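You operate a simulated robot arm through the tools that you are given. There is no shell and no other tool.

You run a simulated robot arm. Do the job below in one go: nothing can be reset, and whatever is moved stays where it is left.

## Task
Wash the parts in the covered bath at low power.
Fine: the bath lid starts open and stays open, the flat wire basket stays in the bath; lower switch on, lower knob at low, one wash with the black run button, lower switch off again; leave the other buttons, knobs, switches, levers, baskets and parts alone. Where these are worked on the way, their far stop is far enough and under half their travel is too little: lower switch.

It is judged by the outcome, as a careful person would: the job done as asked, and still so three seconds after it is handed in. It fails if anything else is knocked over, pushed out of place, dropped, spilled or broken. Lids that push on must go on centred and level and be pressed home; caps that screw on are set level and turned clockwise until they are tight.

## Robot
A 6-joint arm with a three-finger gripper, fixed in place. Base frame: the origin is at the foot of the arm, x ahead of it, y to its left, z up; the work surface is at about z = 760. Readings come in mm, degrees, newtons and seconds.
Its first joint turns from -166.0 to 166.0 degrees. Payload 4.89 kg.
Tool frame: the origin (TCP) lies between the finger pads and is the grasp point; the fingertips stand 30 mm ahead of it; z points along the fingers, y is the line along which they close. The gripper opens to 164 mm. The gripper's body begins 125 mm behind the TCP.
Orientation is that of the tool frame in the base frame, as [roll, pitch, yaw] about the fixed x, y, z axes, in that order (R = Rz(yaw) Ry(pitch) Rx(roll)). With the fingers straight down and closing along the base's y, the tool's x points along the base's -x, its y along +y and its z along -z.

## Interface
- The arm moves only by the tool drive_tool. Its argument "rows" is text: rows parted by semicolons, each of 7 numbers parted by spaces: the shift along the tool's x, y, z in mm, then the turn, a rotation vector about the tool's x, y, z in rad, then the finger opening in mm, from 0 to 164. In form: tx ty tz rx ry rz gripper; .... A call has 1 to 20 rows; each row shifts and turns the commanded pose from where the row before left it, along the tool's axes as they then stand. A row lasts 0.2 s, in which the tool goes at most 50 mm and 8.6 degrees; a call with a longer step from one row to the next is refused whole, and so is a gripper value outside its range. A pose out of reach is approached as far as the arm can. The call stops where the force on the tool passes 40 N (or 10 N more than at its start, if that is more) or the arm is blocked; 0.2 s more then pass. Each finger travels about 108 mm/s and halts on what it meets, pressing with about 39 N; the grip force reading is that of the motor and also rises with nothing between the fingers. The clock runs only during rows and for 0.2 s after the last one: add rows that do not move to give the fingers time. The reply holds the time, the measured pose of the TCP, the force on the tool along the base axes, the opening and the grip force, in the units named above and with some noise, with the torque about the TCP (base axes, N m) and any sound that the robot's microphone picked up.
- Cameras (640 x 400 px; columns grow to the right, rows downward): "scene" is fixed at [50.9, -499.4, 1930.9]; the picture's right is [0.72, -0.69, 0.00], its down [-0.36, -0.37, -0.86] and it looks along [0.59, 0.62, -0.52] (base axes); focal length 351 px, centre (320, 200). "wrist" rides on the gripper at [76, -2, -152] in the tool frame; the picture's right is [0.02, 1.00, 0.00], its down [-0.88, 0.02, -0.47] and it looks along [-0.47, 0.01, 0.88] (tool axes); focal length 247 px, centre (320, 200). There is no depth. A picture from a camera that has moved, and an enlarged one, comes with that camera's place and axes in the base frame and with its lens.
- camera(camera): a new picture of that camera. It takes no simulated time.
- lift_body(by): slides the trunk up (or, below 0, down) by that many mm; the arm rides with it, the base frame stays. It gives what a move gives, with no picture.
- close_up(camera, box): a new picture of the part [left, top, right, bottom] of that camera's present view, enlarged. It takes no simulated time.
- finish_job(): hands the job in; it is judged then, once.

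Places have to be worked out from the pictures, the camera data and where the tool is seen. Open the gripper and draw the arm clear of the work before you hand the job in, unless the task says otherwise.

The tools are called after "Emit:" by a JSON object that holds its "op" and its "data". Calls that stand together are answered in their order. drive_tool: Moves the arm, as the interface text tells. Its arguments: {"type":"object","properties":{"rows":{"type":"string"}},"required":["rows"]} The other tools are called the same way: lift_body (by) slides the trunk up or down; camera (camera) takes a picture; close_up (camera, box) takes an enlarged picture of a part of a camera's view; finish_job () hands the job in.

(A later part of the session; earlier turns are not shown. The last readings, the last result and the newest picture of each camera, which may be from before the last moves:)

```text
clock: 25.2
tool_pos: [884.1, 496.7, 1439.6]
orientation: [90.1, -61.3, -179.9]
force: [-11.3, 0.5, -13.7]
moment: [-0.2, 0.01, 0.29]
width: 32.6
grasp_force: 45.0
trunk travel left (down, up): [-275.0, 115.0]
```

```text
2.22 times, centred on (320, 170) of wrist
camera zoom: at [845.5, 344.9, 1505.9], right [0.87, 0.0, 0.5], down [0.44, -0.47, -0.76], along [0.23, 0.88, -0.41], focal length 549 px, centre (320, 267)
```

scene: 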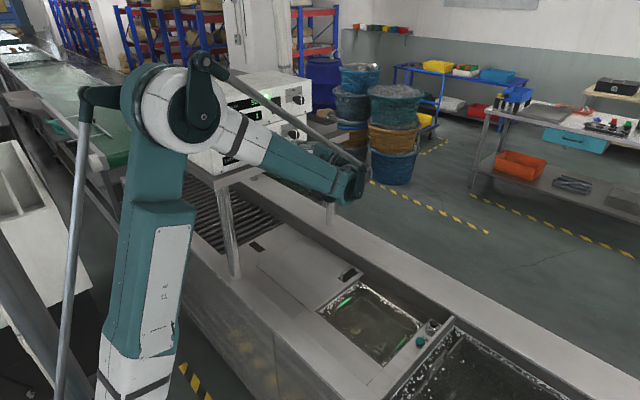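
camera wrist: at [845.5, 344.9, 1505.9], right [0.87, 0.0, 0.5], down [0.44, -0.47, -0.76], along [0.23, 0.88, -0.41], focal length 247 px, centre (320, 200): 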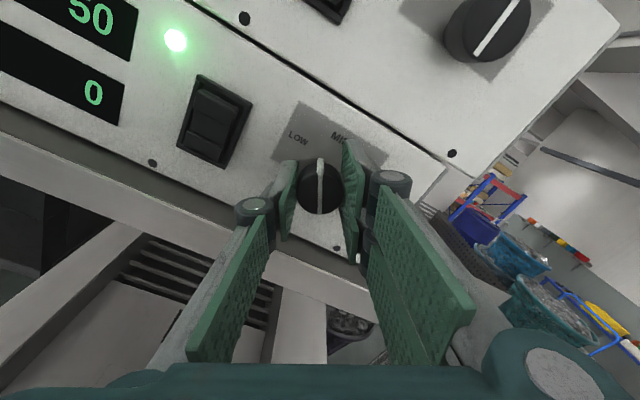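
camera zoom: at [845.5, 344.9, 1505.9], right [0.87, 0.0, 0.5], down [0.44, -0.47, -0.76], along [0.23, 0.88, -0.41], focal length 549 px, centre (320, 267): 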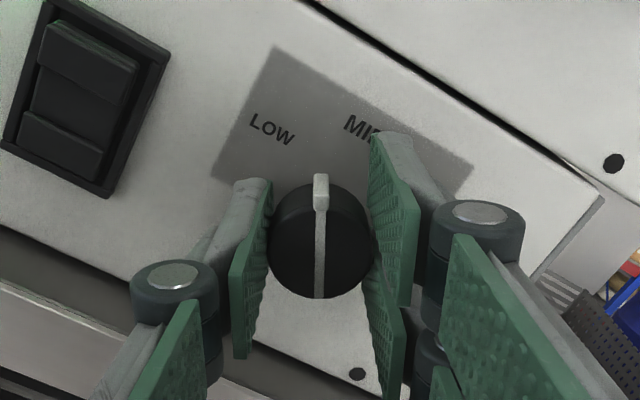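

The knob turns with the gripper and is now about half way to LOW. There is some side load, so I ease the tool slightly towards the force and turn on.

Emit:
{"op": "drive_tool", "data": {"rows": "-0.3 -0.7 0 0 0 0 20;0 0 0 0 0 -0.1 20;0 0 0 0 0 -0.1 20;0 0 0 0 0 -0.1 20;0 0 0 0 0 -0.1 20;0 0 0 0 0 -0.1 20;0 0 0 0 0 0 20"}}

Emit:
{"op": "camera", "data": {"camera": "wrist"}}

Emit:
{"op": "close_up", "data": {"camera": "wrist", "box": [180, 80, 460, 260]}}

Emit:
{"op": "close_up", "data": {"camera": "scene", "box": [200, 70, 340, 180]}}

```text
clock: 26.6
tool_pos: [883.0, 497.6, 1437.9]
orientation: [90.1, -33.4, -179.9]
force: [-6.2, -0.4, -5.0]
moment: [-0.18, -0.04, 0.13]
width: 32.8
grasp_force: 44.7
trunk travel left (down, up): [-275.0, 115.0]
stopped in row 7: the force on the tool passed its limit at 42 N (the readings are from after the stop); the commanded pose is now the measured one
```

```text
taken
camera wrist: at [818.2, 344.9, 1479.7], right [0.53, 0.0, 0.85], down [0.75, -0.47, -0.47], along [0.4, 0.88, -0.25], focal length 247 px, centre (320, 200)
```

wrist: 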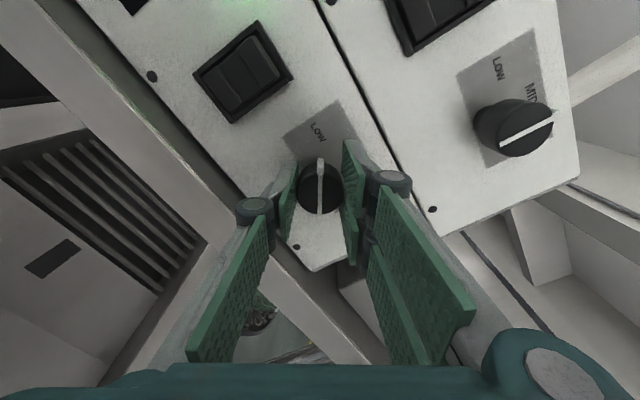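

```text
2.22 times, centred on (320, 170) of wrist
camera zoom: at [818.2, 344.9, 1479.7], right [0.53, 0.0, 0.85], down [0.75, -0.47, -0.47], along [0.4, 0.88, -0.25], focal length 549 px, centre (320, 267)
```

zoom: 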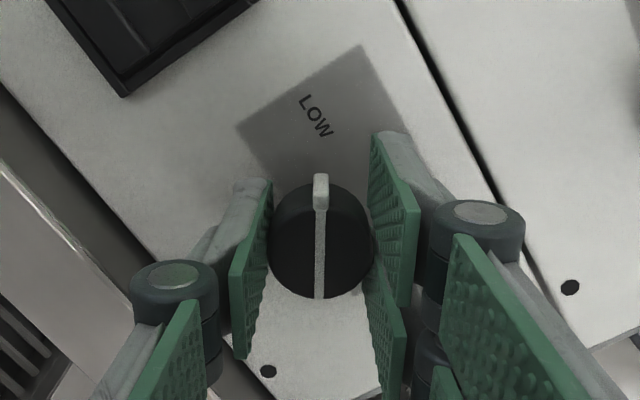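

```text
3.64 times, centred on (270, 125) of scene
camera zoom: at [50.9, -499.4, 1930.9], right [0.72, -0.69, 0.0], down [-0.36, -0.37, -0.86], along [0.59, 0.62, -0.52], focal length 1275 px, centre (502, 473)
```

zoom: 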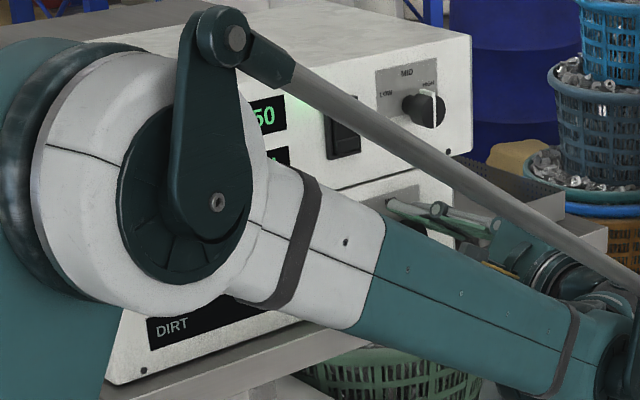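

The knob is at about -57°, just short of LOW. A brief side load stopped the row, so I ease the side force and add the last 3°.

Emit:
{"op": "drive_tool", "data": {"rows": "0.1 -0.4 0 0 0 0 20;0 0 0 0 0 -0.03 20;0 0 0 0 0 -0.03 20;0 0 0 0 0 0 20"}}

Emit:
{"op": "close_up", "data": {"camera": "wrist", "box": [180, 80, 460, 260]}}

```text
clock: 27.6
tool_pos: [882.9, 497.2, 1437.8]
orientation: [89.9, -29.9, -179.8]
force: [-5.3, 4.6, 0.4]
moment: [0.03, 0.09, 0.17]
width: 32.7
grasp_force: 45.6
trunk travel left (down, up): [-275.0, 115.0]
```

```text
2.22 times, centred on (320, 170) of wrist
camera zoom: at [815.8, 344.9, 1475.4], right [0.48, 0.0, 0.88], down [0.77, -0.47, -0.42], along [0.41, 0.88, -0.23], focal length 549 px, centre (320, 267)
```

zoom: 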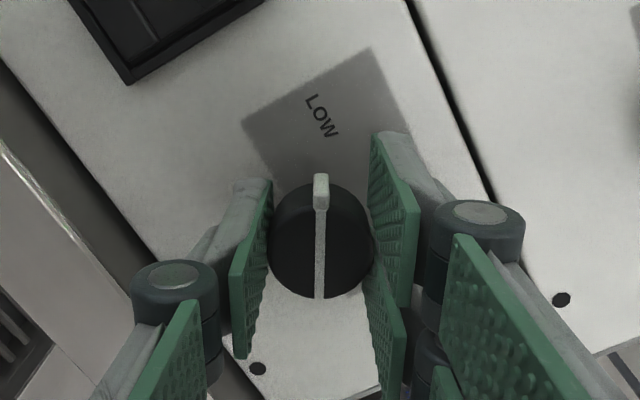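

The pointer now lines up with LOW (about -60°). I open the gripper and back straight off to check the display.

Emit:
{"op": "drive_tool", "data": {"rows": "0 0 0 0 0 0 45;0 0 0 0 0 0 70;0 0 0 0 0 0 70;0 0 -20 0 0 0 70;0 0 -30 0 0 0 70;0 0 -40 0 0 0 70;0 0 0 0 0 0 70"}}

Emit:
{"op": "camera", "data": {"camera": "wrist"}}

Emit:
{"op": "close_up", "data": {"camera": "wrist", "box": [100, 0, 420, 220]}}

```text
clock: 29.2
tool_pos: [884.8, 408.6, 1439.7]
orientation: [90.0, -30.0, -179.9]
force: [1.2, -1.2, 0.5]
moment: [-0.06, -0.03, 0.01]
width: 70.4
grasp_force: 0.0
trunk travel left (down, up): [-275.0, 115.0]
```

```text
taken
camera wrist: at [816.5, 256.0, 1476.5], right [0.48, 0.0, 0.88], down [0.77, -0.47, -0.42], along [0.41, 0.88, -0.23], focal length 247 px, centre (320, 200)
```

wrist: 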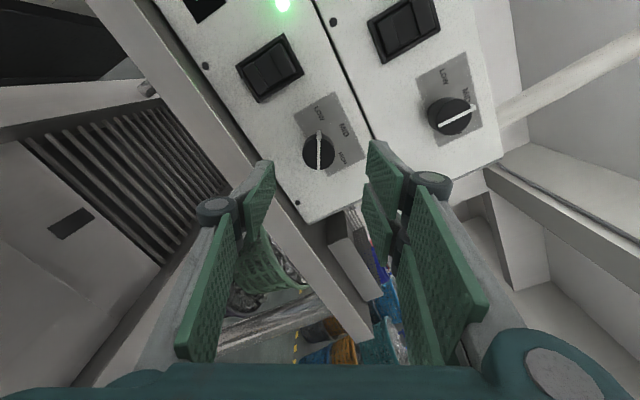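

```text
1.82 times, centred on (260, 110) of wrist
camera zoom: at [816.5, 256.0, 1476.5], right [0.48, 0.0, 0.88], down [0.77, -0.47, -0.42], along [0.41, 0.88, -0.23], focal length 449 px, centre (429, 364)
```

zoom: 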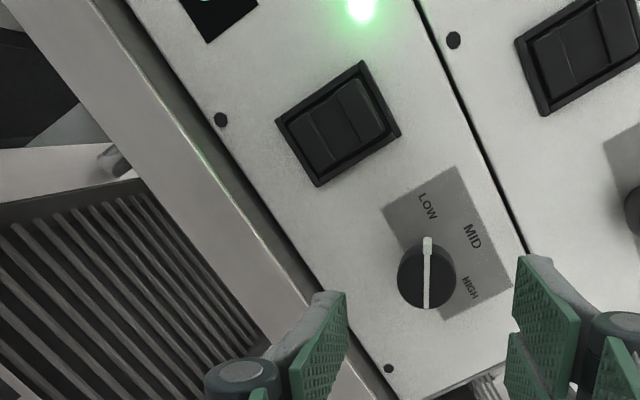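

The knob holds at LOW. I roll upright again and back off to read the display.

Emit:
{"op": "drive_tool", "data": {"rows": "0 0 -30 0 0 0.131 70;0 0 -30 0 0 0.131 70;0 0 0 0 0 0.131 60;0 0 0 0 0 0.131 40;0 0 0 0 0 0.131 20;0 0 0 0 0 0.131 0;0 0 0 0 0 0.131 0;0 0 0 0 0 0.131 0;0 -40 0 0 0 0 0;0 0 0 0 0 0 0"}}

Emit:
{"op": "camera", "data": {"camera": "wrist"}}

Emit:
{"op": "close_up", "data": {"camera": "wrist", "box": [120, 60, 440, 220]}}

```text
clock: 31.4
tool_pos: [841.4, 346.2, 1437.4]
orientation: [-109.7, -89.9, 19.9]
force: [-1.2, -1.1, 1.0]
moment: [-0.17, 0.01, -0.2]
width: 0.1
grasp_force: 39.2
trunk travel left (down, up): [-275.0, 115.0]
```

```text
taken
camera wrist: at [840.4, 195.3, 1514.7], right [1.0, 0.0, 0.02], down [0.02, -0.47, -0.88], along [0.01, 0.88, -0.47], focal length 247 px, centre (320, 200)
```

wrist: 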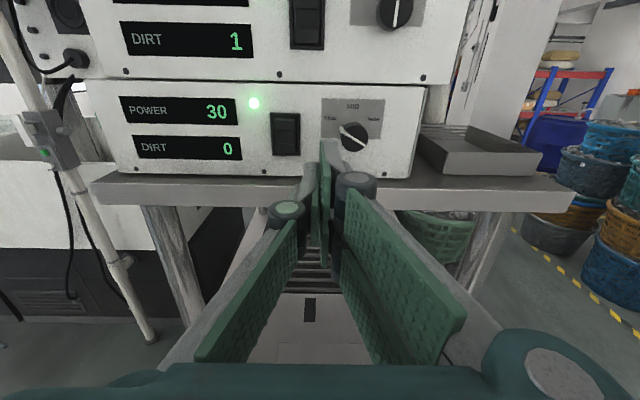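

```text
2.00 times, centred on (280, 140) of wrist
camera zoom: at [840.4, 195.3, 1514.7], right [1.0, 0.0, 0.02], down [0.02, -0.47, -0.88], along [0.01, 0.88, -0.47], focal length 494 px, centre (400, 320)
```

zoom: 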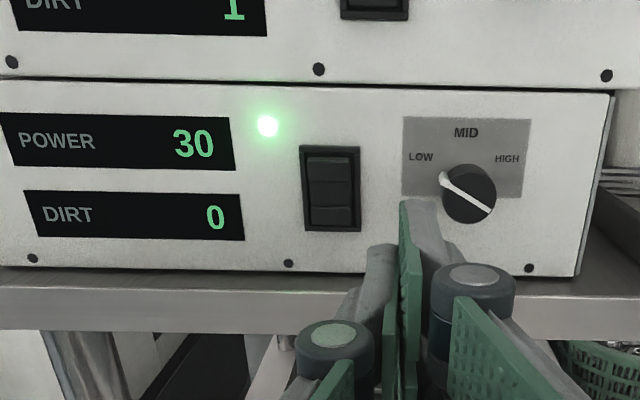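

POWER reads 30, the low setting, and DIRT 0. Now for the run button: triangulating the first pictures puts it near [1002, -142, 808], with FILL near [906, -143, 809]. I back away over open space and start pointing the tool down.

Emit:
{"op": "drive_tool", "data": {"rows": "-6.2 -15.2 -41 0 0 0 0;-6.2 -15.2 -41 0 0 0 0;-6.2 -15.2 -41 0 0 0 0;-6.2 -15.2 -41 0 0 0 0;-6.2 -15.2 -41 0 0 0 0;-6.2 -15.2 -41 0 0 0 0;0 0 0 0 -0.1428 0 0;0 0 0 0 -0.1428 0 0;0 0 0 0 -0.1428 0 0;0 0 0 0 -0.1428 0 0;0 0 0 0 -0.1428 0 0;0 0 0 0 -0.1428 0 0;0 0 0 0 -0.1428 0 0;0 0 0 0 -0.1428 0 0;0 0 0 0 -0.1428 0 0;0 0 0 0 -0.1428 0 0;0 0 0 0 -0.1428 0 0;0 0 0 0 0 0 0"}}

Emit:
{"op": "camera", "data": {"camera": "wrist"}}

Emit:
{"op": "camera", "data": {"camera": "scene"}}

```text
clock: 35.2
tool_pos: [754.3, 100.9, 1402.4]
orientation: [-179.9, 0.0, 90.2]
force: [0.3, 0.8, 0.2]
moment: [-0.12, 0.03, 0.02]
width: 0.0
grasp_force: 38.5
trunk travel left (down, up): [-275.0, 115.0]
```

```text
taken
camera wrist: at [750.8, 177.8, 1554.6], right [1.0, 0.02, 0.0], down [0.02, -0.88, 0.47], along [0.01, -0.47, -0.88], focal length 247 px, centre (320, 200)
```

wrist: 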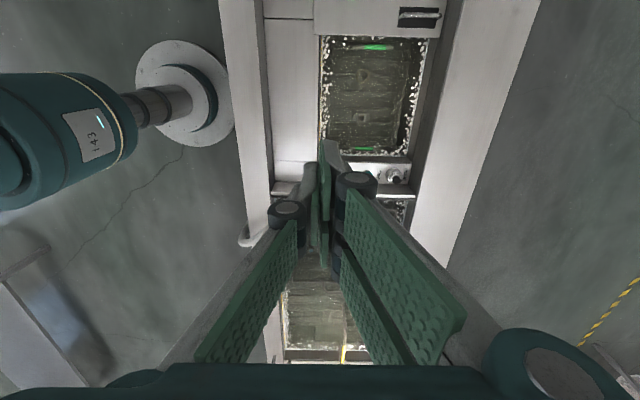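

```text
taken
```

scene: 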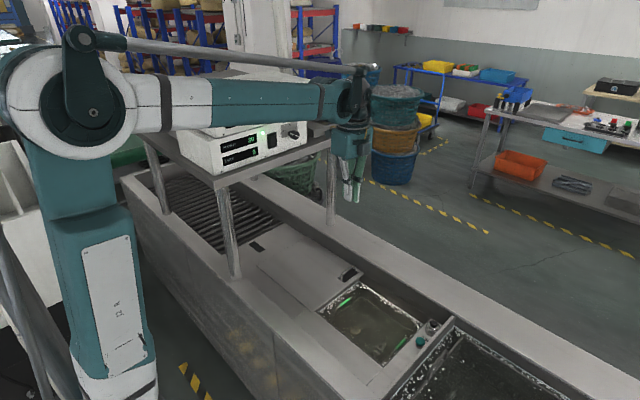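

The tool now points down with the single finger on the near side. I look at the run button in both cameras.

Emit:
{"op": "close_up", "data": {"camera": "wrist", "box": [340, 120, 440, 220]}}

Emit:
{"op": "close_up", "data": {"camera": "scene", "box": [395, 300, 475, 370]}}

```text
4.00 times, centred on (390, 170) of wrist
camera zoom: at [750.8, 177.8, 1554.6], right [1.0, 0.02, 0.0], down [0.02, -0.88, 0.47], along [0.01, -0.47, -0.88], focal length 988 px, centre (40, 320)
```

zoom: 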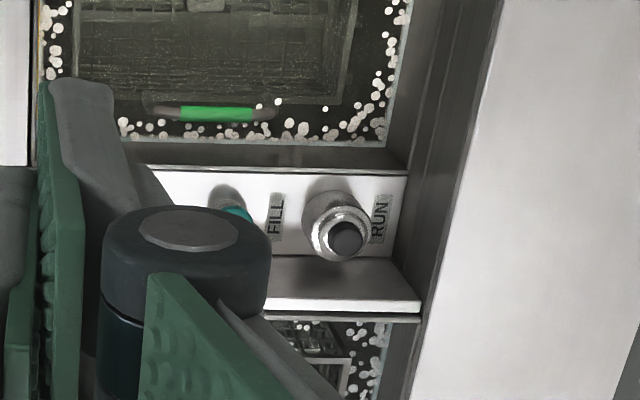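

```text
5.71 times, centred on (435, 335) of scene
camera zoom: at [50.9, -499.4, 1930.9], right [0.72, -0.69, 0.0], down [-0.36, -0.37, -0.86], along [0.59, 0.62, -0.52], focal length 2004 px, centre (-337, -571)
```

zoom: 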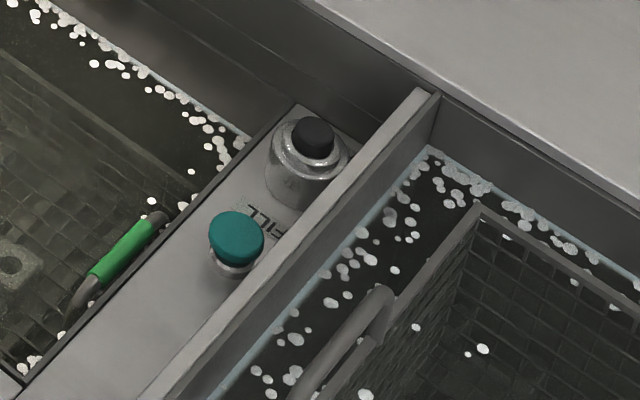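

The RUN button is a black cap on a silver housing at about [1008, -141, 805]; the divider wall at y≈-185 tops out near z 841, so I'll stay a touch on the +y side. I descend to above that area and pitch the tool outwards 25°.

Emit:
{"op": "drive_tool", "data": {"rows": "-26.6 16.7 33.3 0 0 0 0;-26.6 16.7 33.3 0 0 0 0;-26.6 16.7 33.3 0 0 0 0;-26.6 16.7 33.3 0 0 0 0;-26.6 16.7 33.3 0 0 0 0;-26.6 16.7 33.3 0 0 0 0;-26.6 16.7 33.3 0 0 0 0;-26.6 16.7 33.3 0 0 0 0;-26.6 16.7 33.3 0 0 0 0;0 0 0 -0.1454 0 0 0;0 0 0 -0.1454 0 0 0;0 0 0 -0.1454 0 0 0;0 0 0 0 0 0 0"}}

Emit:
{"op": "camera", "data": {"camera": "wrist"}}

Emit:
{"op": "camera", "data": {"camera": "scene"}}

```text
clock: 38.0
tool_pos: [902.5, -140.1, 1101.5]
orientation: [155.0, 0.0, 90.1]
force: [-0.7, -0.3, 0.3]
moment: [0.01, -0.07, 0.04]
width: 0.0
grasp_force: 39.1
trunk travel left (down, up): [-275.0, 115.0]
```

```text
taken
camera wrist: at [836.5, -62.8, 1239.6], right [0.91, 0.02, 0.42], down [-0.18, -0.88, 0.44], along [0.38, -0.47, -0.79], focal length 247 px, centre (320, 200)
```

wrist: 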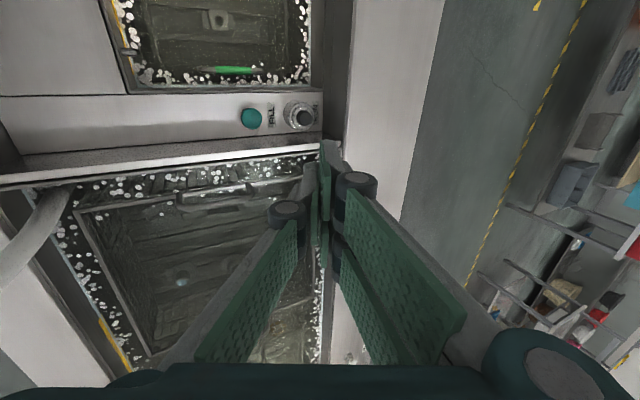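

```text
taken
```

scene: 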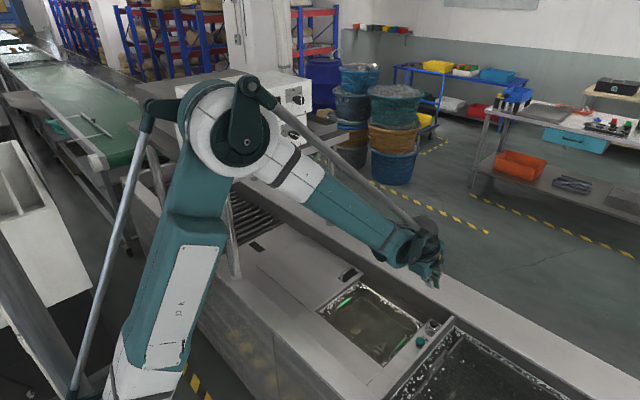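

RUN is clearly visible now. I enlarge it in both cameras to refine its place.

Emit:
{"op": "close_up", "data": {"camera": "wrist", "box": [230, 80, 340, 160]}}

Emit:
{"op": "close_up", "data": {"camera": "scene", "box": [395, 300, 475, 370]}}

```text
5.00 times, centred on (285, 120) of wrist
camera zoom: at [836.5, -62.8, 1239.6], right [0.91, 0.02, 0.42], down [-0.18, -0.88, 0.44], along [0.38, -0.47, -0.79], focal length 1235 px, centre (495, 600)
```

zoom: 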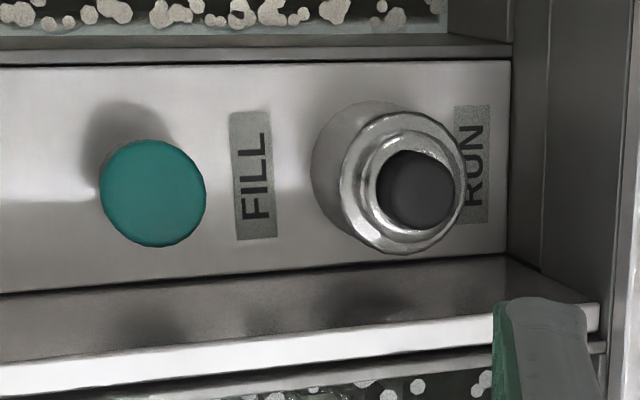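

```text
5.71 times, centred on (435, 335) of scene
camera zoom: at [50.9, -499.4, 1930.9], right [0.72, -0.69, 0.0], down [-0.36, -0.37, -0.86], along [0.59, 0.62, -0.52], focal length 2004 px, centre (-337, -571)
```

zoom: 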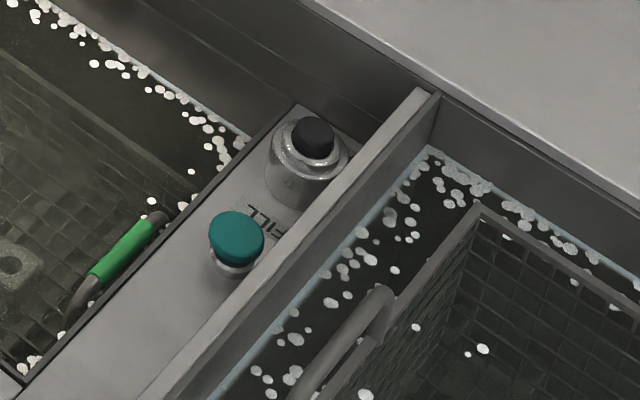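

Refined: the RUN cap top is at about [1010, -141, 807]. I go most of the way down along the tool axis, then look again.

Emit:
{"op": "drive_tool", "data": {"rows": "0.2 -1.7 40 0 0 0 0;0.2 -1.7 40 0 0 0 0;0.2 -1.7 40 0 0 0 0;0.2 -1.7 40 0 0 0 0;0.2 -1.7 40 0 0 0 0;0 0 0 0 0 0 0"}}

Emit:
{"op": "camera", "data": {"camera": "wrist"}}

Emit:
{"op": "close_up", "data": {"camera": "wrist", "box": [220, 60, 380, 200]}}

Emit:
{"op": "close_up", "data": {"camera": "scene", "box": [380, 240, 480, 370]}}

```text
clock: 39.4
tool_pos: [980.0, -136.8, 915.0]
orientation: [155.2, 0.0, 90.1]
force: [1.3, 0.6, 0.0]
moment: [0.01, 0.05, 0.02]
width: 0.0
grasp_force: 38.8
trunk travel left (down, up): [-275.0, 115.0]
```

```text
taken
camera wrist: at [913.3, -60.1, 1052.4], right [0.91, 0.02, 0.42], down [-0.18, -0.88, 0.44], along [0.38, -0.47, -0.79], focal length 247 px, centre (320, 200)
```

wrist: 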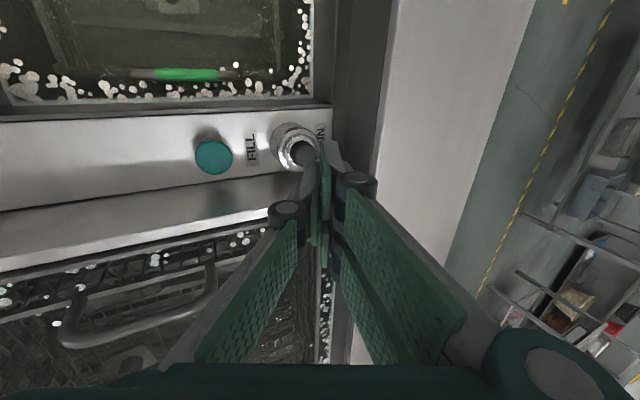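

```text
2.86 times, centred on (300, 130) of wrist
camera zoom: at [913.3, -60.1, 1052.4], right [0.91, 0.02, 0.42], down [-0.18, -0.88, 0.44], along [0.38, -0.47, -0.79], focal length 706 px, centre (377, 400)
```

zoom: 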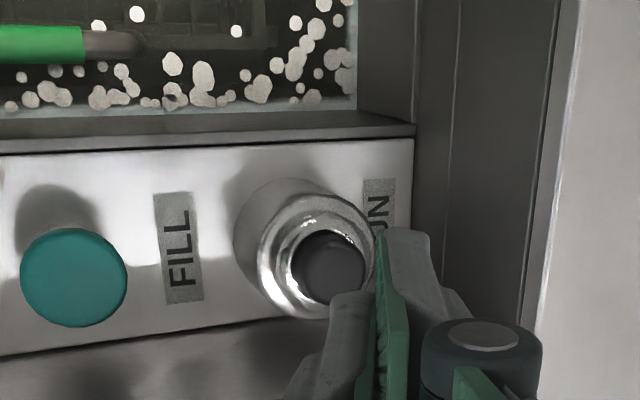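

```text
3.08 times, centred on (430, 305) of scene
camera zoom: at [50.9, -499.4, 1930.9], right [0.72, -0.69, 0.0], down [-0.36, -0.37, -0.86], along [0.59, 0.62, -0.52], focal length 1079 px, centre (-18, -123)
```

zoom: 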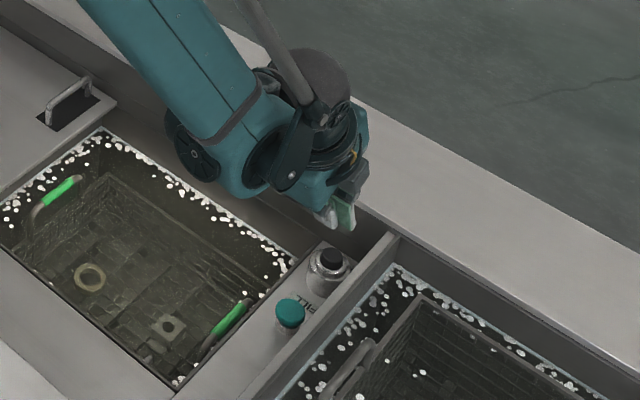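

Three views agree on the cap top at [1009.5, -142, 807]. I move the finger edge to about 8 mm above it.

Emit:
{"op": "drive_tool", "data": {"rows": "-0.9 -1.2 24.3 0 0 0 0;-0.9 -1.2 24.3 0 0 0 0;-0.9 -1.2 24.3 0 0 0 0;0 0 0 0 0 0 0"}}

Emit:
{"op": "close_up", "data": {"camera": "wrist", "box": [220, 60, 420, 220]}}

Emit:
{"op": "close_up", "data": {"camera": "scene", "box": [395, 280, 475, 370]}}

```text
clock: 40.4
tool_pos: [1007.4, -138.6, 848.1]
orientation: [155.1, 0.0, 90.1]
force: [0.5, -0.2, -0.7]
moment: [-0.01, 0.02, 0.03]
width: 0.1
grasp_force: 38.9
trunk travel left (down, up): [-275.0, 115.0]
```

```text
2.50 times, centred on (320, 140) of wrist
camera zoom: at [940.6, -62.8, 985.0], right [0.91, 0.02, 0.42], down [-0.18, -0.88, 0.44], along [0.38, -0.47, -0.79], focal length 617 px, centre (320, 350)
```

zoom: 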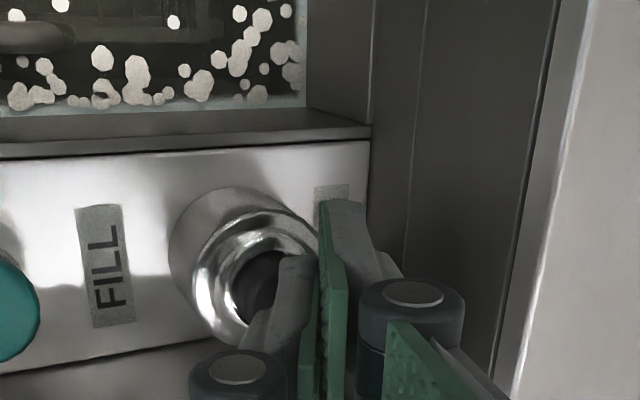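

```text
4.44 times, centred on (435, 325) of scene
camera zoom: at [50.9, -499.4, 1930.9], right [0.72, -0.69, 0.0], down [-0.36, -0.37, -0.86], along [0.59, 0.62, -0.52], focal length 1559 px, centre (-191, -356)
```

zoom: 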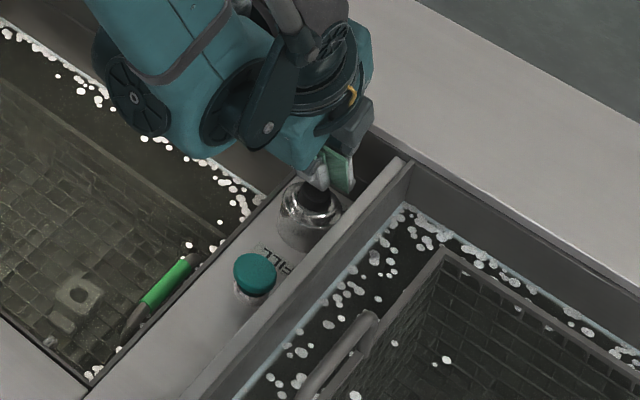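

The finger edge stands over the middle of the black cap. I press straight down: first 6 mm, then in small steps.

Emit:
{"op": "drive_tool", "data": {"rows": "0 -0.85 1.81 0 0 0 0;0 -0.85 1.81 0 0 0 0;0 -0.85 1.81 0 0 0 0;0 0 0 0 0 0 0"}}

```text
clock: 41.4
tool_pos: [1007.2, -140.1, 843.2]
orientation: [155.1, 0.0, 90.1]
force: [-0.2, -0.1, -0.7]
moment: [0.02, 0.03, -0.02]
width: 0.0
grasp_force: 39.3
trunk travel left (down, up): [-275.0, 115.0]
```

No contact yet at edge z≈810. I continue in small steps.

Emit:
{"op": "drive_tool", "data": {"rows": "0 -0.63 1.36 0 0 0 0;0 -0.63 1.36 0 0 0 0"}}

```text
clock: 42.0
tool_pos: [1007.1, -141.7, 839.5]
orientation: [155.0, 0.0, 90.0]
force: [-0.1, 0.2, 0.8]
moment: [-0.04, 0.0, 0.02]
width: 0.0
grasp_force: 39.3
trunk travel left (down, up): [-275.0, 115.0]
```

Emit:
{"op": "close_up", "data": {"camera": "wrist", "box": [250, 90, 370, 190]}}

Emit:
{"op": "close_up", "data": {"camera": "scene", "box": [410, 300, 460, 350]}}

```text
4.00 times, centred on (310, 140) of wrist
camera zoom: at [940.7, -63.6, 977.4], right [0.91, 0.02, 0.42], down [-0.18, -0.88, 0.44], along [0.38, -0.47, -0.79], focal length 988 px, centre (360, 440)
```

zoom: 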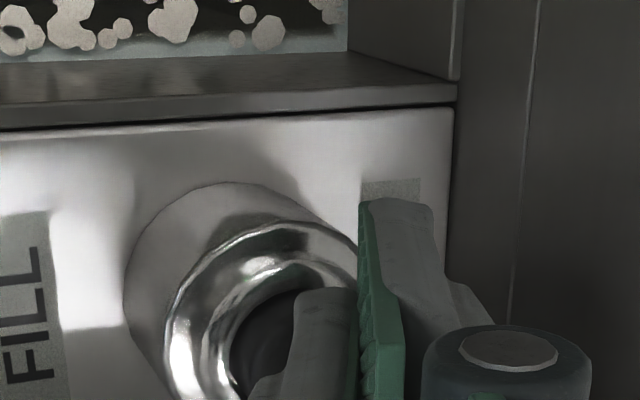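

```text
8.00 times, centred on (435, 325) of scene
camera zoom: at [50.9, -499.4, 1930.9], right [0.72, -0.69, 0.0], down [-0.36, -0.37, -0.86], along [0.59, 0.62, -0.52], focal length 2806 px, centre (-600, -800)
```

zoom: 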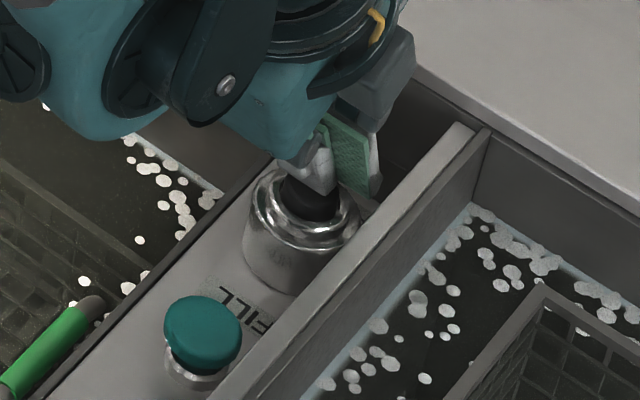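

The finger is at the cap surface. I press on in 1.5 mm steps.

Emit:
{"op": "drive_tool", "data": {"rows": "0.5 -0.63 1.36 0 0 0 0;0 -0.63 1.36 0 0 0 0"}}

```text
clock: 42.6
tool_pos: [1007.4, -139.2, 836.3]
orientation: [155.0, -0.1, 90.2]
force: [1.1, -0.7, 1.6]
moment: [-0.06, -0.02, 0.0]
width: 0.0
grasp_force: 39.5
trunk travel left (down, up): [-275.0, 115.0]
heard: click
```

A click was heard with light contact. I check the scene for signs that a wash started.

Emit:
{"op": "camera", "data": {"camera": "scene"}}

Emit:
{"op": "close_up", "data": {"camera": "scene", "box": [200, 70, 340, 180]}}

Emit:
{"op": "close_up", "data": {"camera": "scene", "box": [300, 270, 460, 380]}}

```text
taken
```

scene: 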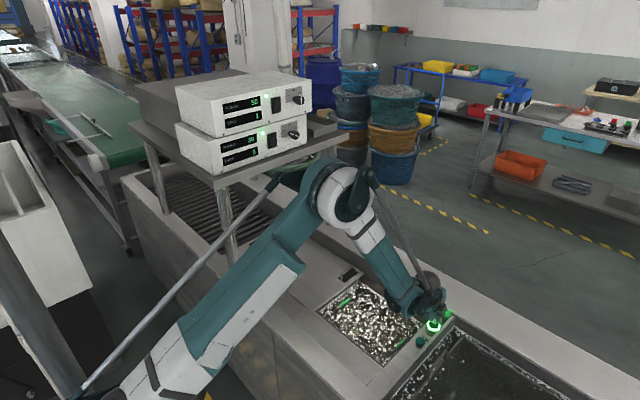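

```text
3.64 times, centred on (270, 125) of scene
camera zoom: at [50.9, -499.4, 1930.9], right [0.72, -0.69, 0.0], down [-0.36, -0.37, -0.86], along [0.59, 0.62, -0.52], focal length 1275 px, centre (502, 473)
```

zoom: 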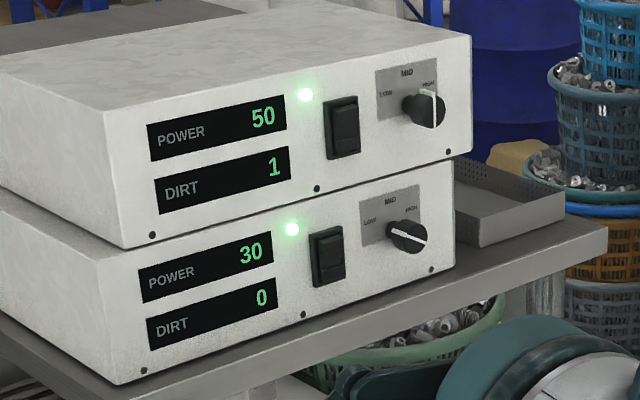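

```text
3.64 times, centred on (380, 325) of scene
camera zoom: at [50.9, -499.4, 1930.9], right [0.72, -0.69, 0.0], down [-0.36, -0.37, -0.86], along [0.59, 0.62, -0.52], focal length 1275 px, centre (102, -254)
```

zoom: 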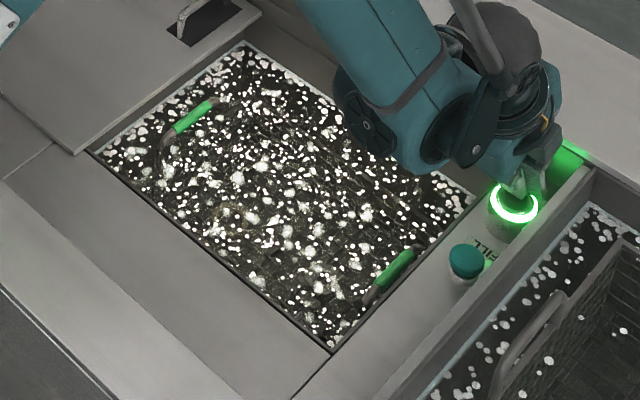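

The wash is running: the ring is lit green and the bath bubbles. I lift straight off the button so that it is pressed just once, and watch.

Emit:
{"op": "drive_tool", "data": {"rows": "0 2.1 -4.5 0 0 0 0;0 4.2 -9.1 0 0 0 0;0 8.5 -18.1 0 0 0 0;0 12.7 -27.2 0 0 0 0"}}

Emit:
{"op": "close_up", "data": {"camera": "scene", "box": [300, 250, 480, 380]}}

```text
clock: 43.6
tool_pos: [1007.6, -139.9, 899.7]
orientation: [155.1, 0.0, 90.1]
force: [0.5, 0.0, -0.5]
moment: [0.03, 0.04, -0.01]
width: 0.0
grasp_force: 38.7
trunk travel left (down, up): [-275.0, 115.0]
```

```text
3.08 times, centred on (390, 315) of scene
camera zoom: at [50.9, -499.4, 1930.9], right [0.72, -0.69, 0.0], down [-0.36, -0.37, -0.86], along [0.59, 0.62, -0.52], focal length 1079 px, centre (105, -154)
```

zoom: 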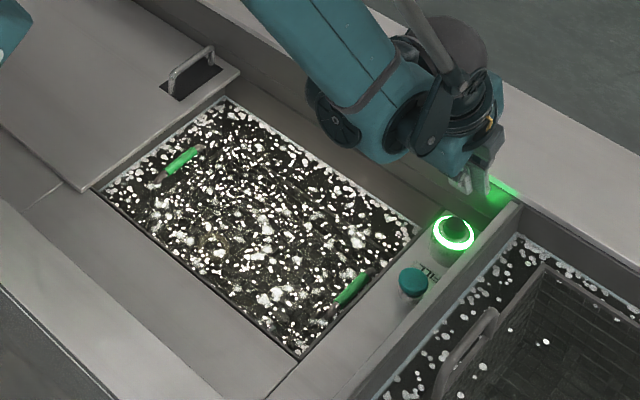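

The wash keeps running after release. While it runs I retrace my path up and back.

Emit:
{"op": "drive_tool", "data": {"rows": "0 0 -44 0 0 0 0;0 0 -44 0 0 0 0;0 0 -44 0 0 0 0;0 0 -44 0 0 0 0;0 0 -44 0 0 0 0;0 0 0 0.1454 0 0 0;0 0 0 0.1454 0 0 0;0 0 0 0.1454 0 0 0;26.8 -17.8 -33.7 0 0 0 0;26.8 -17.8 -33.7 0 0 0 0;26.8 -17.8 -33.7 0 0 0 0;26.8 -17.8 -33.7 0 0 0 0;26.8 -17.8 -33.7 0 0 0 0;26.8 -17.8 -33.7 0 0 0 0;26.8 -17.8 -33.7 0 0 0 0;26.8 -17.8 -33.7 0 0 0 0;26.8 -17.8 -33.7 0 0 0 0"}}

Emit:
{"op": "camera", "data": {"camera": "scene"}}

```text
clock: 47.2
tool_pos: [754.1, 99.2, 1403.3]
orientation: [-180.0, 0.0, 90.1]
force: [0.5, -0.5, -0.8]
moment: [0.09, 0.12, 0.05]
width: 0.0
grasp_force: 39.1
trunk travel left (down, up): [-275.0, 115.0]
```

```text
taken
```

scene: 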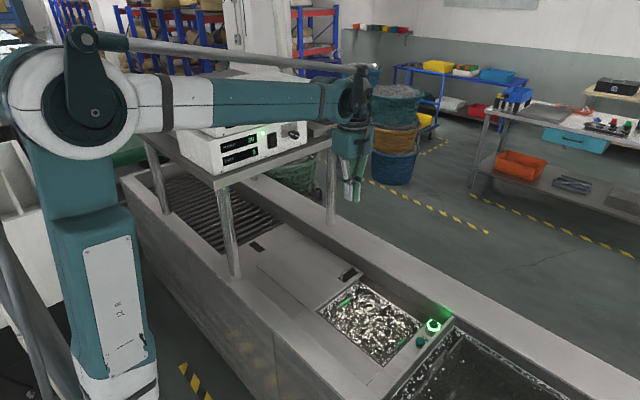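

Still washing. I turn the tool back towards the generators and roll it so the single finger is on top, ready for the OFF press.

Emit:
{"op": "drive_tool", "data": {"rows": "0 0 0 0 0.1428 0 0;0 0 0 0 0.1428 0 0;0 0 0 0 0.1428 0 0;0 0 0 0 0.1428 0 0;0 0 0 0 0.1428 0 0;0 0 0 0 0.1428 0 0;0 0 0 0 0.1428 0 0;0 0 0 0 0.1428 0 0;0 0 0 0 0.1428 0 0;0 0 0 0 0.1428 0 0;0 0 0 0 0.1428 0 0;0 0 0 0 0 0 0"}}

Emit:
{"op": "close_up", "data": {"camera": "scene", "box": [300, 270, 460, 380]}}

Emit:
{"op": "camera", "data": {"camera": "wrist"}}

```text
clock: 49.8
tool_pos: [754.9, 100.8, 1405.1]
orientation: [-67.1, -89.8, -22.8]
force: [0.7, -1.2, -0.1]
moment: [0.05, 0.0, 0.15]
width: 0.3
grasp_force: 39.2
trunk travel left (down, up): [-275.0, 115.0]
```

```text
3.64 times, centred on (380, 325) of scene
camera zoom: at [50.9, -499.4, 1930.9], right [0.72, -0.69, 0.0], down [-0.36, -0.37, -0.86], along [0.59, 0.62, -0.52], focal length 1275 px, centre (102, -254)
```

zoom: 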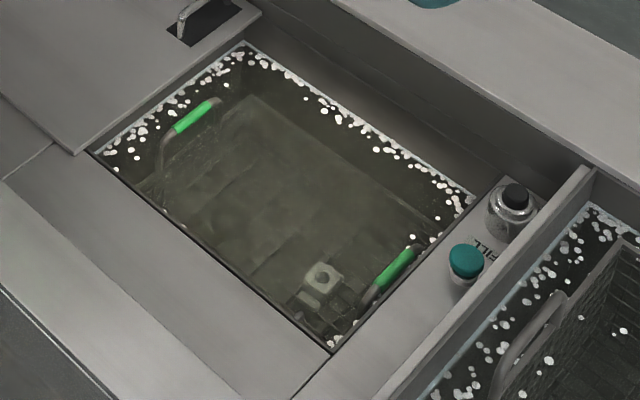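

```text
taken
camera wrist: at [753.5, -51.3, 1481.3], right [1.0, 0.0, 0.02], down [0.02, -0.47, -0.88], along [0.01, 0.88, -0.47], focal length 247 px, centre (320, 200)
```

wrist: 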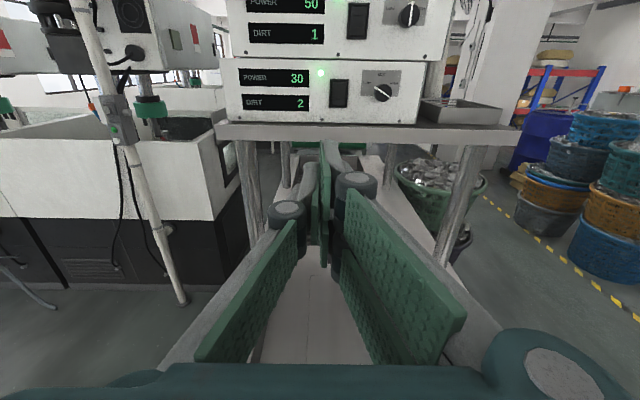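

The wash has finished: ring off, water calm, DIRT now 2. I roll the tool so the single finger is on top and move in front of the lower switch.

Emit:
{"op": "drive_tool", "data": {"rows": "0 0 0 0 0 0.1428 0;0 0 0 0 0 0.1428 0;0 0 0 0 0 0.1428 0;0 0 0 0 0 0.1428 0;0 0 0 0 0 0.1428 0;0 0 0 0 0 0.1428 0;0 0 0 0 0 0.1428 0;0 0 0 0 0 0.1428 0;0 0 0 0 0 0.1428 0;0 0 0 0 0 0.1428 0;0 0 0 0 0 0.1428 0;0 0 0 0 0 0 0"}}

Emit:
{"op": "camera", "data": {"camera": "wrist"}}

```text
clock: 52.4
tool_pos: [754.8, 100.2, 1404.4]
orientation: [-90.5, -7.3, 0.1]
force: [0.1, 0.2, -0.5]
moment: [0.02, 0.02, 0.04]
width: 0.0
grasp_force: 39.3
out of reach, approached as far as the arm can: row 11
trunk travel left (down, up): [-275.0, 115.0]
```

```text
taken
camera wrist: at [829.8, -51.0, 1417.7], right [0.15, -0.01, -0.99], down [-0.87, -0.48, -0.13], along [-0.47, 0.88, -0.08], focal length 247 px, centre (320, 200)
```

wrist: 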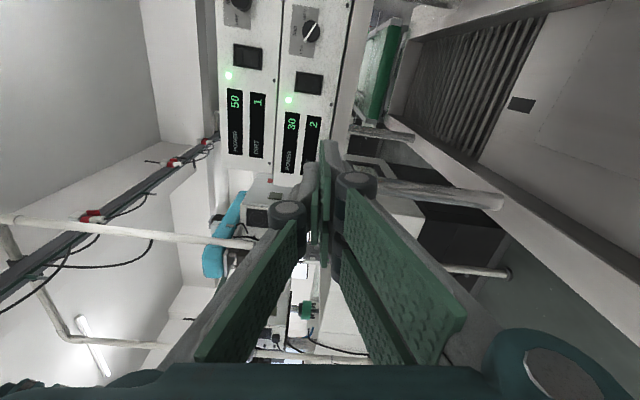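

The last joint is at its limit about 7° short of a full roll, which is still good enough for this press. I move up in front of the switch.

Emit:
{"op": "drive_tool", "data": {"rows": "6.6 -8.7 42.9 0 0 0 0;6.6 -8.7 42.9 0 0 0 0;6.6 -8.7 42.9 0 0 0 0;6.6 -8.7 42.9 0 0 0 0;6.6 -8.7 42.9 0 0 0 0;6.6 -8.7 42.9 0 0 0 0;6.6 -8.7 42.9 0 0 0 0;0 0 0 0 0 0 0"}}

Emit:
{"op": "camera", "data": {"camera": "wrist"}}

```text
clock: 54.2
tool_pos: [793.4, 402.4, 1467.4]
orientation: [-90.6, -7.6, 0.3]
force: [0.4, 2.2, -0.2]
moment: [-0.02, 0.0, 0.01]
width: 0.0
grasp_force: 39.0
trunk travel left (down, up): [-275.0, 115.0]
```

```text
taken
camera wrist: at [868.0, 251.5, 1480.9], right [0.15, -0.01, -0.99], down [-0.87, -0.48, -0.13], along [-0.47, 0.88, -0.08], focal length 247 px, centre (320, 200)
```

wrist: 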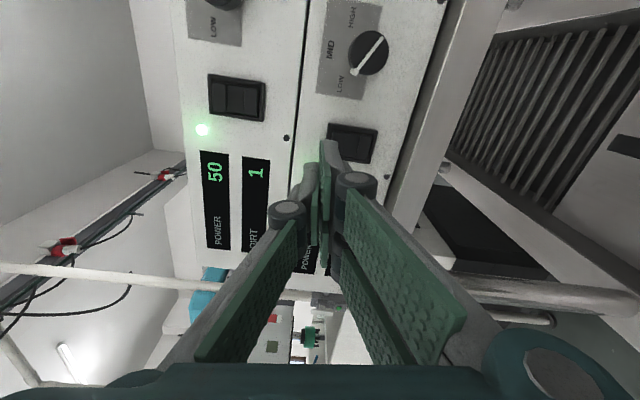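

Good view. I pitch the tool down 25° so the top finger's upper edge leads, and move to about 15 mm short of the rocker's upper ridge.

Emit:
{"op": "drive_tool", "data": {"rows": "0 0 0 -0.1454 0 0 0;0 0 0 -0.1454 0 0 0;0 0 0 -0.1454 0 0 0;-0.6 -7.3 27 0 0 0 0;-0.6 -7.3 27 0 0 0 0;-0.6 -7.3 27 0 0 0 0;0 0 0 0 0 0 0"}}

Emit:
{"op": "camera", "data": {"camera": "wrist"}}

Emit:
{"op": "close_up", "data": {"camera": "wrist", "box": [250, 80, 410, 200]}}

```text
clock: 55.8
tool_pos: [796.7, 443.0, 1454.7]
orientation: [-114.3, -12.9, 2.7]
force: [-0.7, 1.1, 0.2]
moment: [-0.08, 0.01, -0.05]
width: 0.0
grasp_force: 38.7
out of reach, approached as far as the arm can: row 2, 3, 4, 5, 6
trunk travel left (down, up): [-275.0, 115.0]
```

```text
taken
camera wrist: at [863.9, 307.3, 1534.9], right [0.24, -0.4, -0.88], down [-0.88, -0.48, -0.02], along [-0.42, 0.78, -0.47], focal length 247 px, centre (320, 200)
```

wrist: 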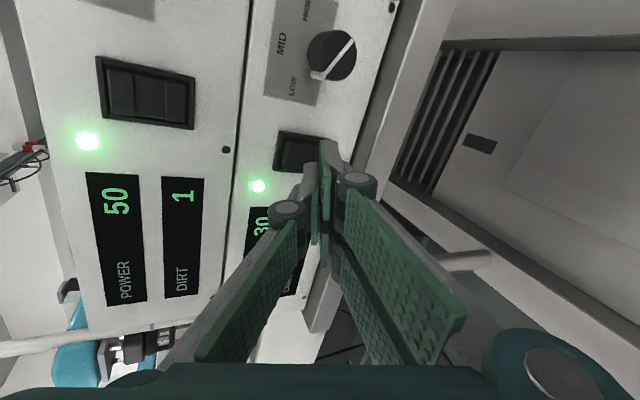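

```text
3.33 times, centred on (330, 140) of wrist
camera zoom: at [863.9, 307.3, 1534.9], right [0.24, -0.4, -0.88], down [-0.88, -0.48, -0.02], along [-0.42, 0.78, -0.47], focal length 823 px, centre (287, 400)
```

zoom: 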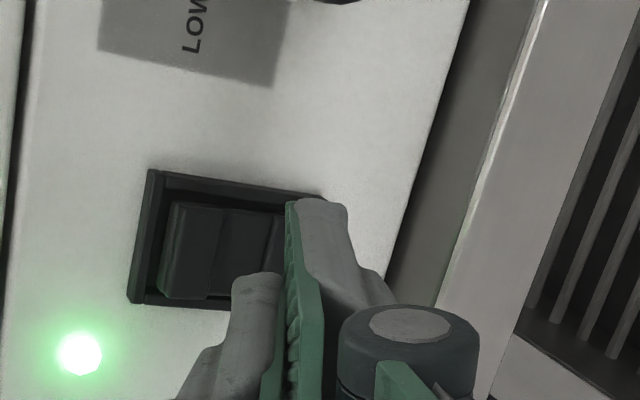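

The wrist is at its roll limit with the steep pitch. A shallower pitch (about 12°) is still more than the rocker's tilt, so I ease the pitch and roll back a few degrees from the limit.

Emit:
{"op": "drive_tool", "data": {"rows": "0 0 0 0 0 -0.05 0;0 0 0 0.105 0 0 0;0 0 0 0.105 0 0 0;0 0 0 0 0 0 0"}}

Emit:
{"op": "close_up", "data": {"camera": "wrist", "box": [230, 60, 410, 200]}}

```text
clock: 56.8
tool_pos: [798.6, 440.8, 1454.1]
orientation: [-103.0, -13.6, 3.2]
force: [1.1, -0.2, -0.5]
moment: [0.12, 0.05, 0.15]
width: 0.0
grasp_force: 38.7
trunk travel left (down, up): [-275.0, 115.0]
```

```text
2.86 times, centred on (320, 130) of wrist
camera zoom: at [872.5, 296.4, 1507.4], right [0.26, -0.21, -0.94], down [-0.85, -0.51, -0.12], along [-0.46, 0.83, -0.31], focal length 706 px, centre (320, 400)
```

zoom: 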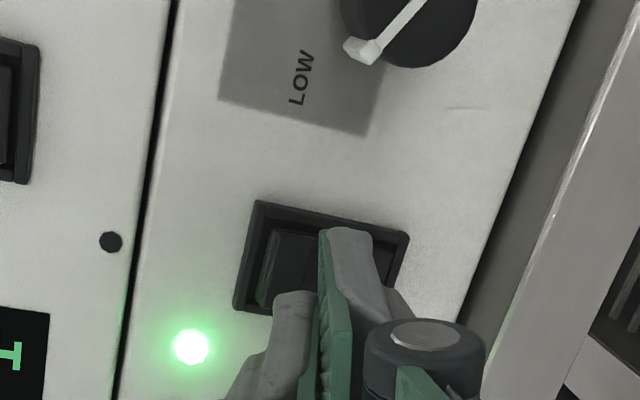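

Pose is reachable now. The leading upper edge should land at x≈793, z≈1450; I advance to about 10 mm short.

Emit:
{"op": "drive_tool", "data": {"rows": "-0.6 -0.9 16 0 0 0 0;-0.6 -0.9 16 0 0 0 0;-0.6 -0.9 16 0 0 0 0;0 0 0 0 0 0 0"}}

Emit:
{"op": "close_up", "data": {"camera": "wrist", "box": [230, 60, 410, 200]}}

Emit:
{"op": "close_up", "data": {"camera": "scene", "box": [200, 60, 360, 180]}}

```text
clock: 57.8
tool_pos: [796.3, 486.6, 1445.2]
orientation: [-103.2, -13.6, 3.1]
force: [-0.3, 0.0, 0.3]
moment: [-0.01, 0.02, -0.04]
width: 0.0
grasp_force: 38.6
trunk travel left (down, up): [-275.0, 115.0]
```

```text
2.86 times, centred on (320, 130) of wrist
camera zoom: at [868.7, 343.3, 1499.1], right [0.26, -0.21, -0.94], down [-0.85, -0.51, -0.12], along [-0.46, 0.83, -0.31], focal length 706 px, centre (320, 400)
```

zoom: 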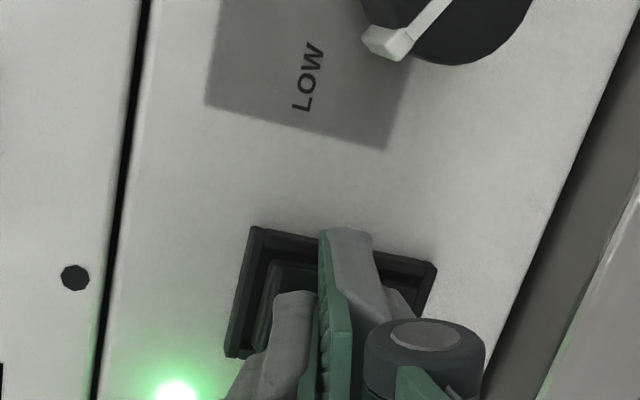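

```text
3.33 times, centred on (280, 120) of scene
camera zoom: at [50.9, -499.4, 1930.9], right [0.72, -0.69, 0.0], down [-0.36, -0.37, -0.86], along [0.59, 0.62, -0.52], focal length 1169 px, centre (453, 467)
```

zoom: 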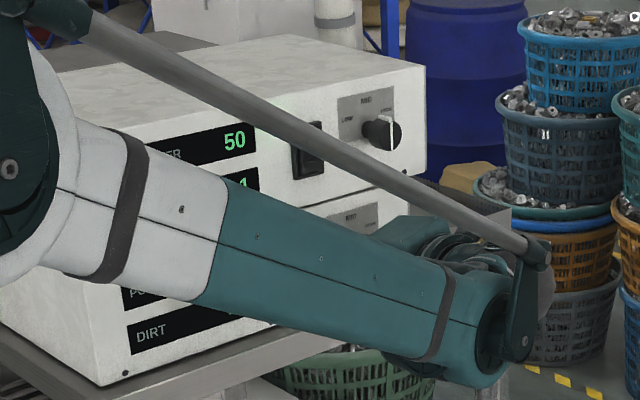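

Alignment looks right: the finger edge covers the upper ridge. I advance 8 mm and then in 1.5 mm steps.

Emit:
{"op": "drive_tool", "data": {"rows": "0.22 -0.85 3.9 0 0 0 0;0.22 -0.85 3.9 0 0 0 0;0.08 -0.32 1.46 0 0 0 0;0 0 0 0 0 0 0"}}

```text
clock: 58.8
tool_pos: [795.6, 495.9, 1444.8]
orientation: [-103.0, -13.7, 3.2]
force: [-0.3, -0.5, 0.3]
moment: [-0.02, -0.04, -0.04]
width: 0.0
grasp_force: 39.0
trunk travel left (down, up): [-275.0, 115.0]
```

Edge at y≈528, no contact yet. I creep on.

Emit:
{"op": "drive_tool", "data": {"rows": "0.08 -0.32 1.46 0 0 0 0;0.08 -0.32 1.46 0 0 0 0"}}

Emit:
{"op": "close_up", "data": {"camera": "wrist", "box": [200, 60, 410, 220]}}

```text
clock: 59.4
tool_pos: [796.4, 499.5, 1446.3]
orientation: [-103.1, -13.8, 3.2]
force: [1.0, 0.5, 0.5]
moment: [0.0, 0.02, 0.01]
width: 0.1
grasp_force: 39.4
trunk travel left (down, up): [-275.0, 115.0]
```

```text
2.50 times, centred on (305, 140) of wrist
camera zoom: at [869.0, 355.6, 1499.0], right [0.26, -0.21, -0.94], down [-0.85, -0.51, -0.12], along [-0.46, 0.83, -0.31], focal length 617 px, centre (358, 350)
```

zoom: 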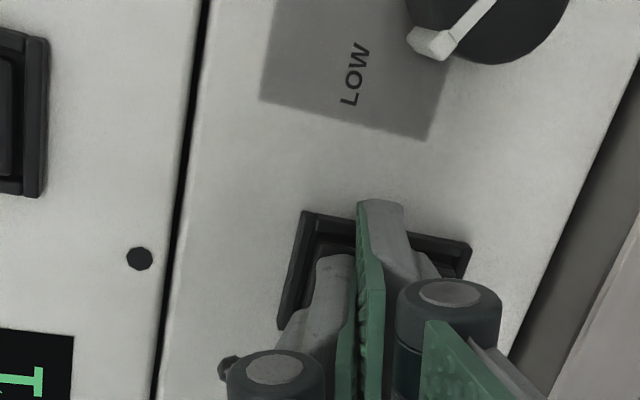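

The green glow near the LED is gone; it may already have switched off. I check the display.

Emit:
{"op": "camera", "data": {"camera": "wrist"}}

Emit:
{"op": "close_up", "data": {"camera": "scene", "box": [200, 60, 360, 180]}}

```text
taken
camera wrist: at [869.0, 355.6, 1499.0], right [0.26, -0.21, -0.94], down [-0.85, -0.51, -0.12], along [-0.46, 0.83, -0.31], focal length 247 px, centre (320, 200)
```

wrist: 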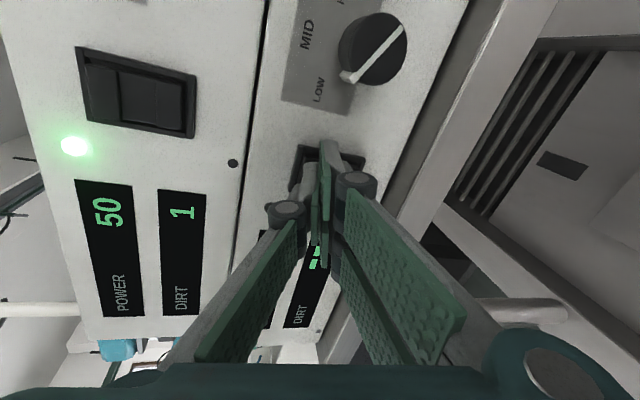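

```text
3.33 times, centred on (280, 120) of scene
camera zoom: at [50.9, -499.4, 1930.9], right [0.72, -0.69, 0.0], down [-0.36, -0.37, -0.86], along [0.59, 0.62, -0.52], focal length 1169 px, centre (453, 467)
```

zoom: 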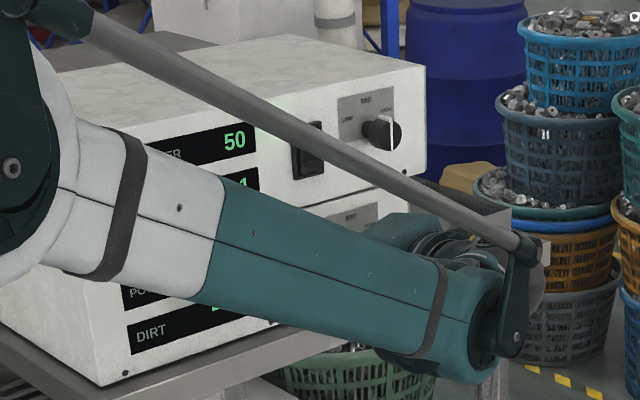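

The lower display shows dashes, so it is off. I push about 1.5 mm more to seat the rocker fully, then back straight out.

Emit:
{"op": "drive_tool", "data": {"rows": "0.05 -0.21 0.98 0 0 0 0;0.03 -0.1 0.49 0 0 0 0"}}

```text
clock: 60.0
tool_pos: [795.8, 501.6, 1445.0]
orientation: [-103.0, -13.6, 3.1]
force: [1.2, -3.0, 0.2]
moment: [0.05, -0.01, -0.06]
width: 0.0
grasp_force: 39.6
trunk travel left (down, up): [-275.0, 115.0]
```

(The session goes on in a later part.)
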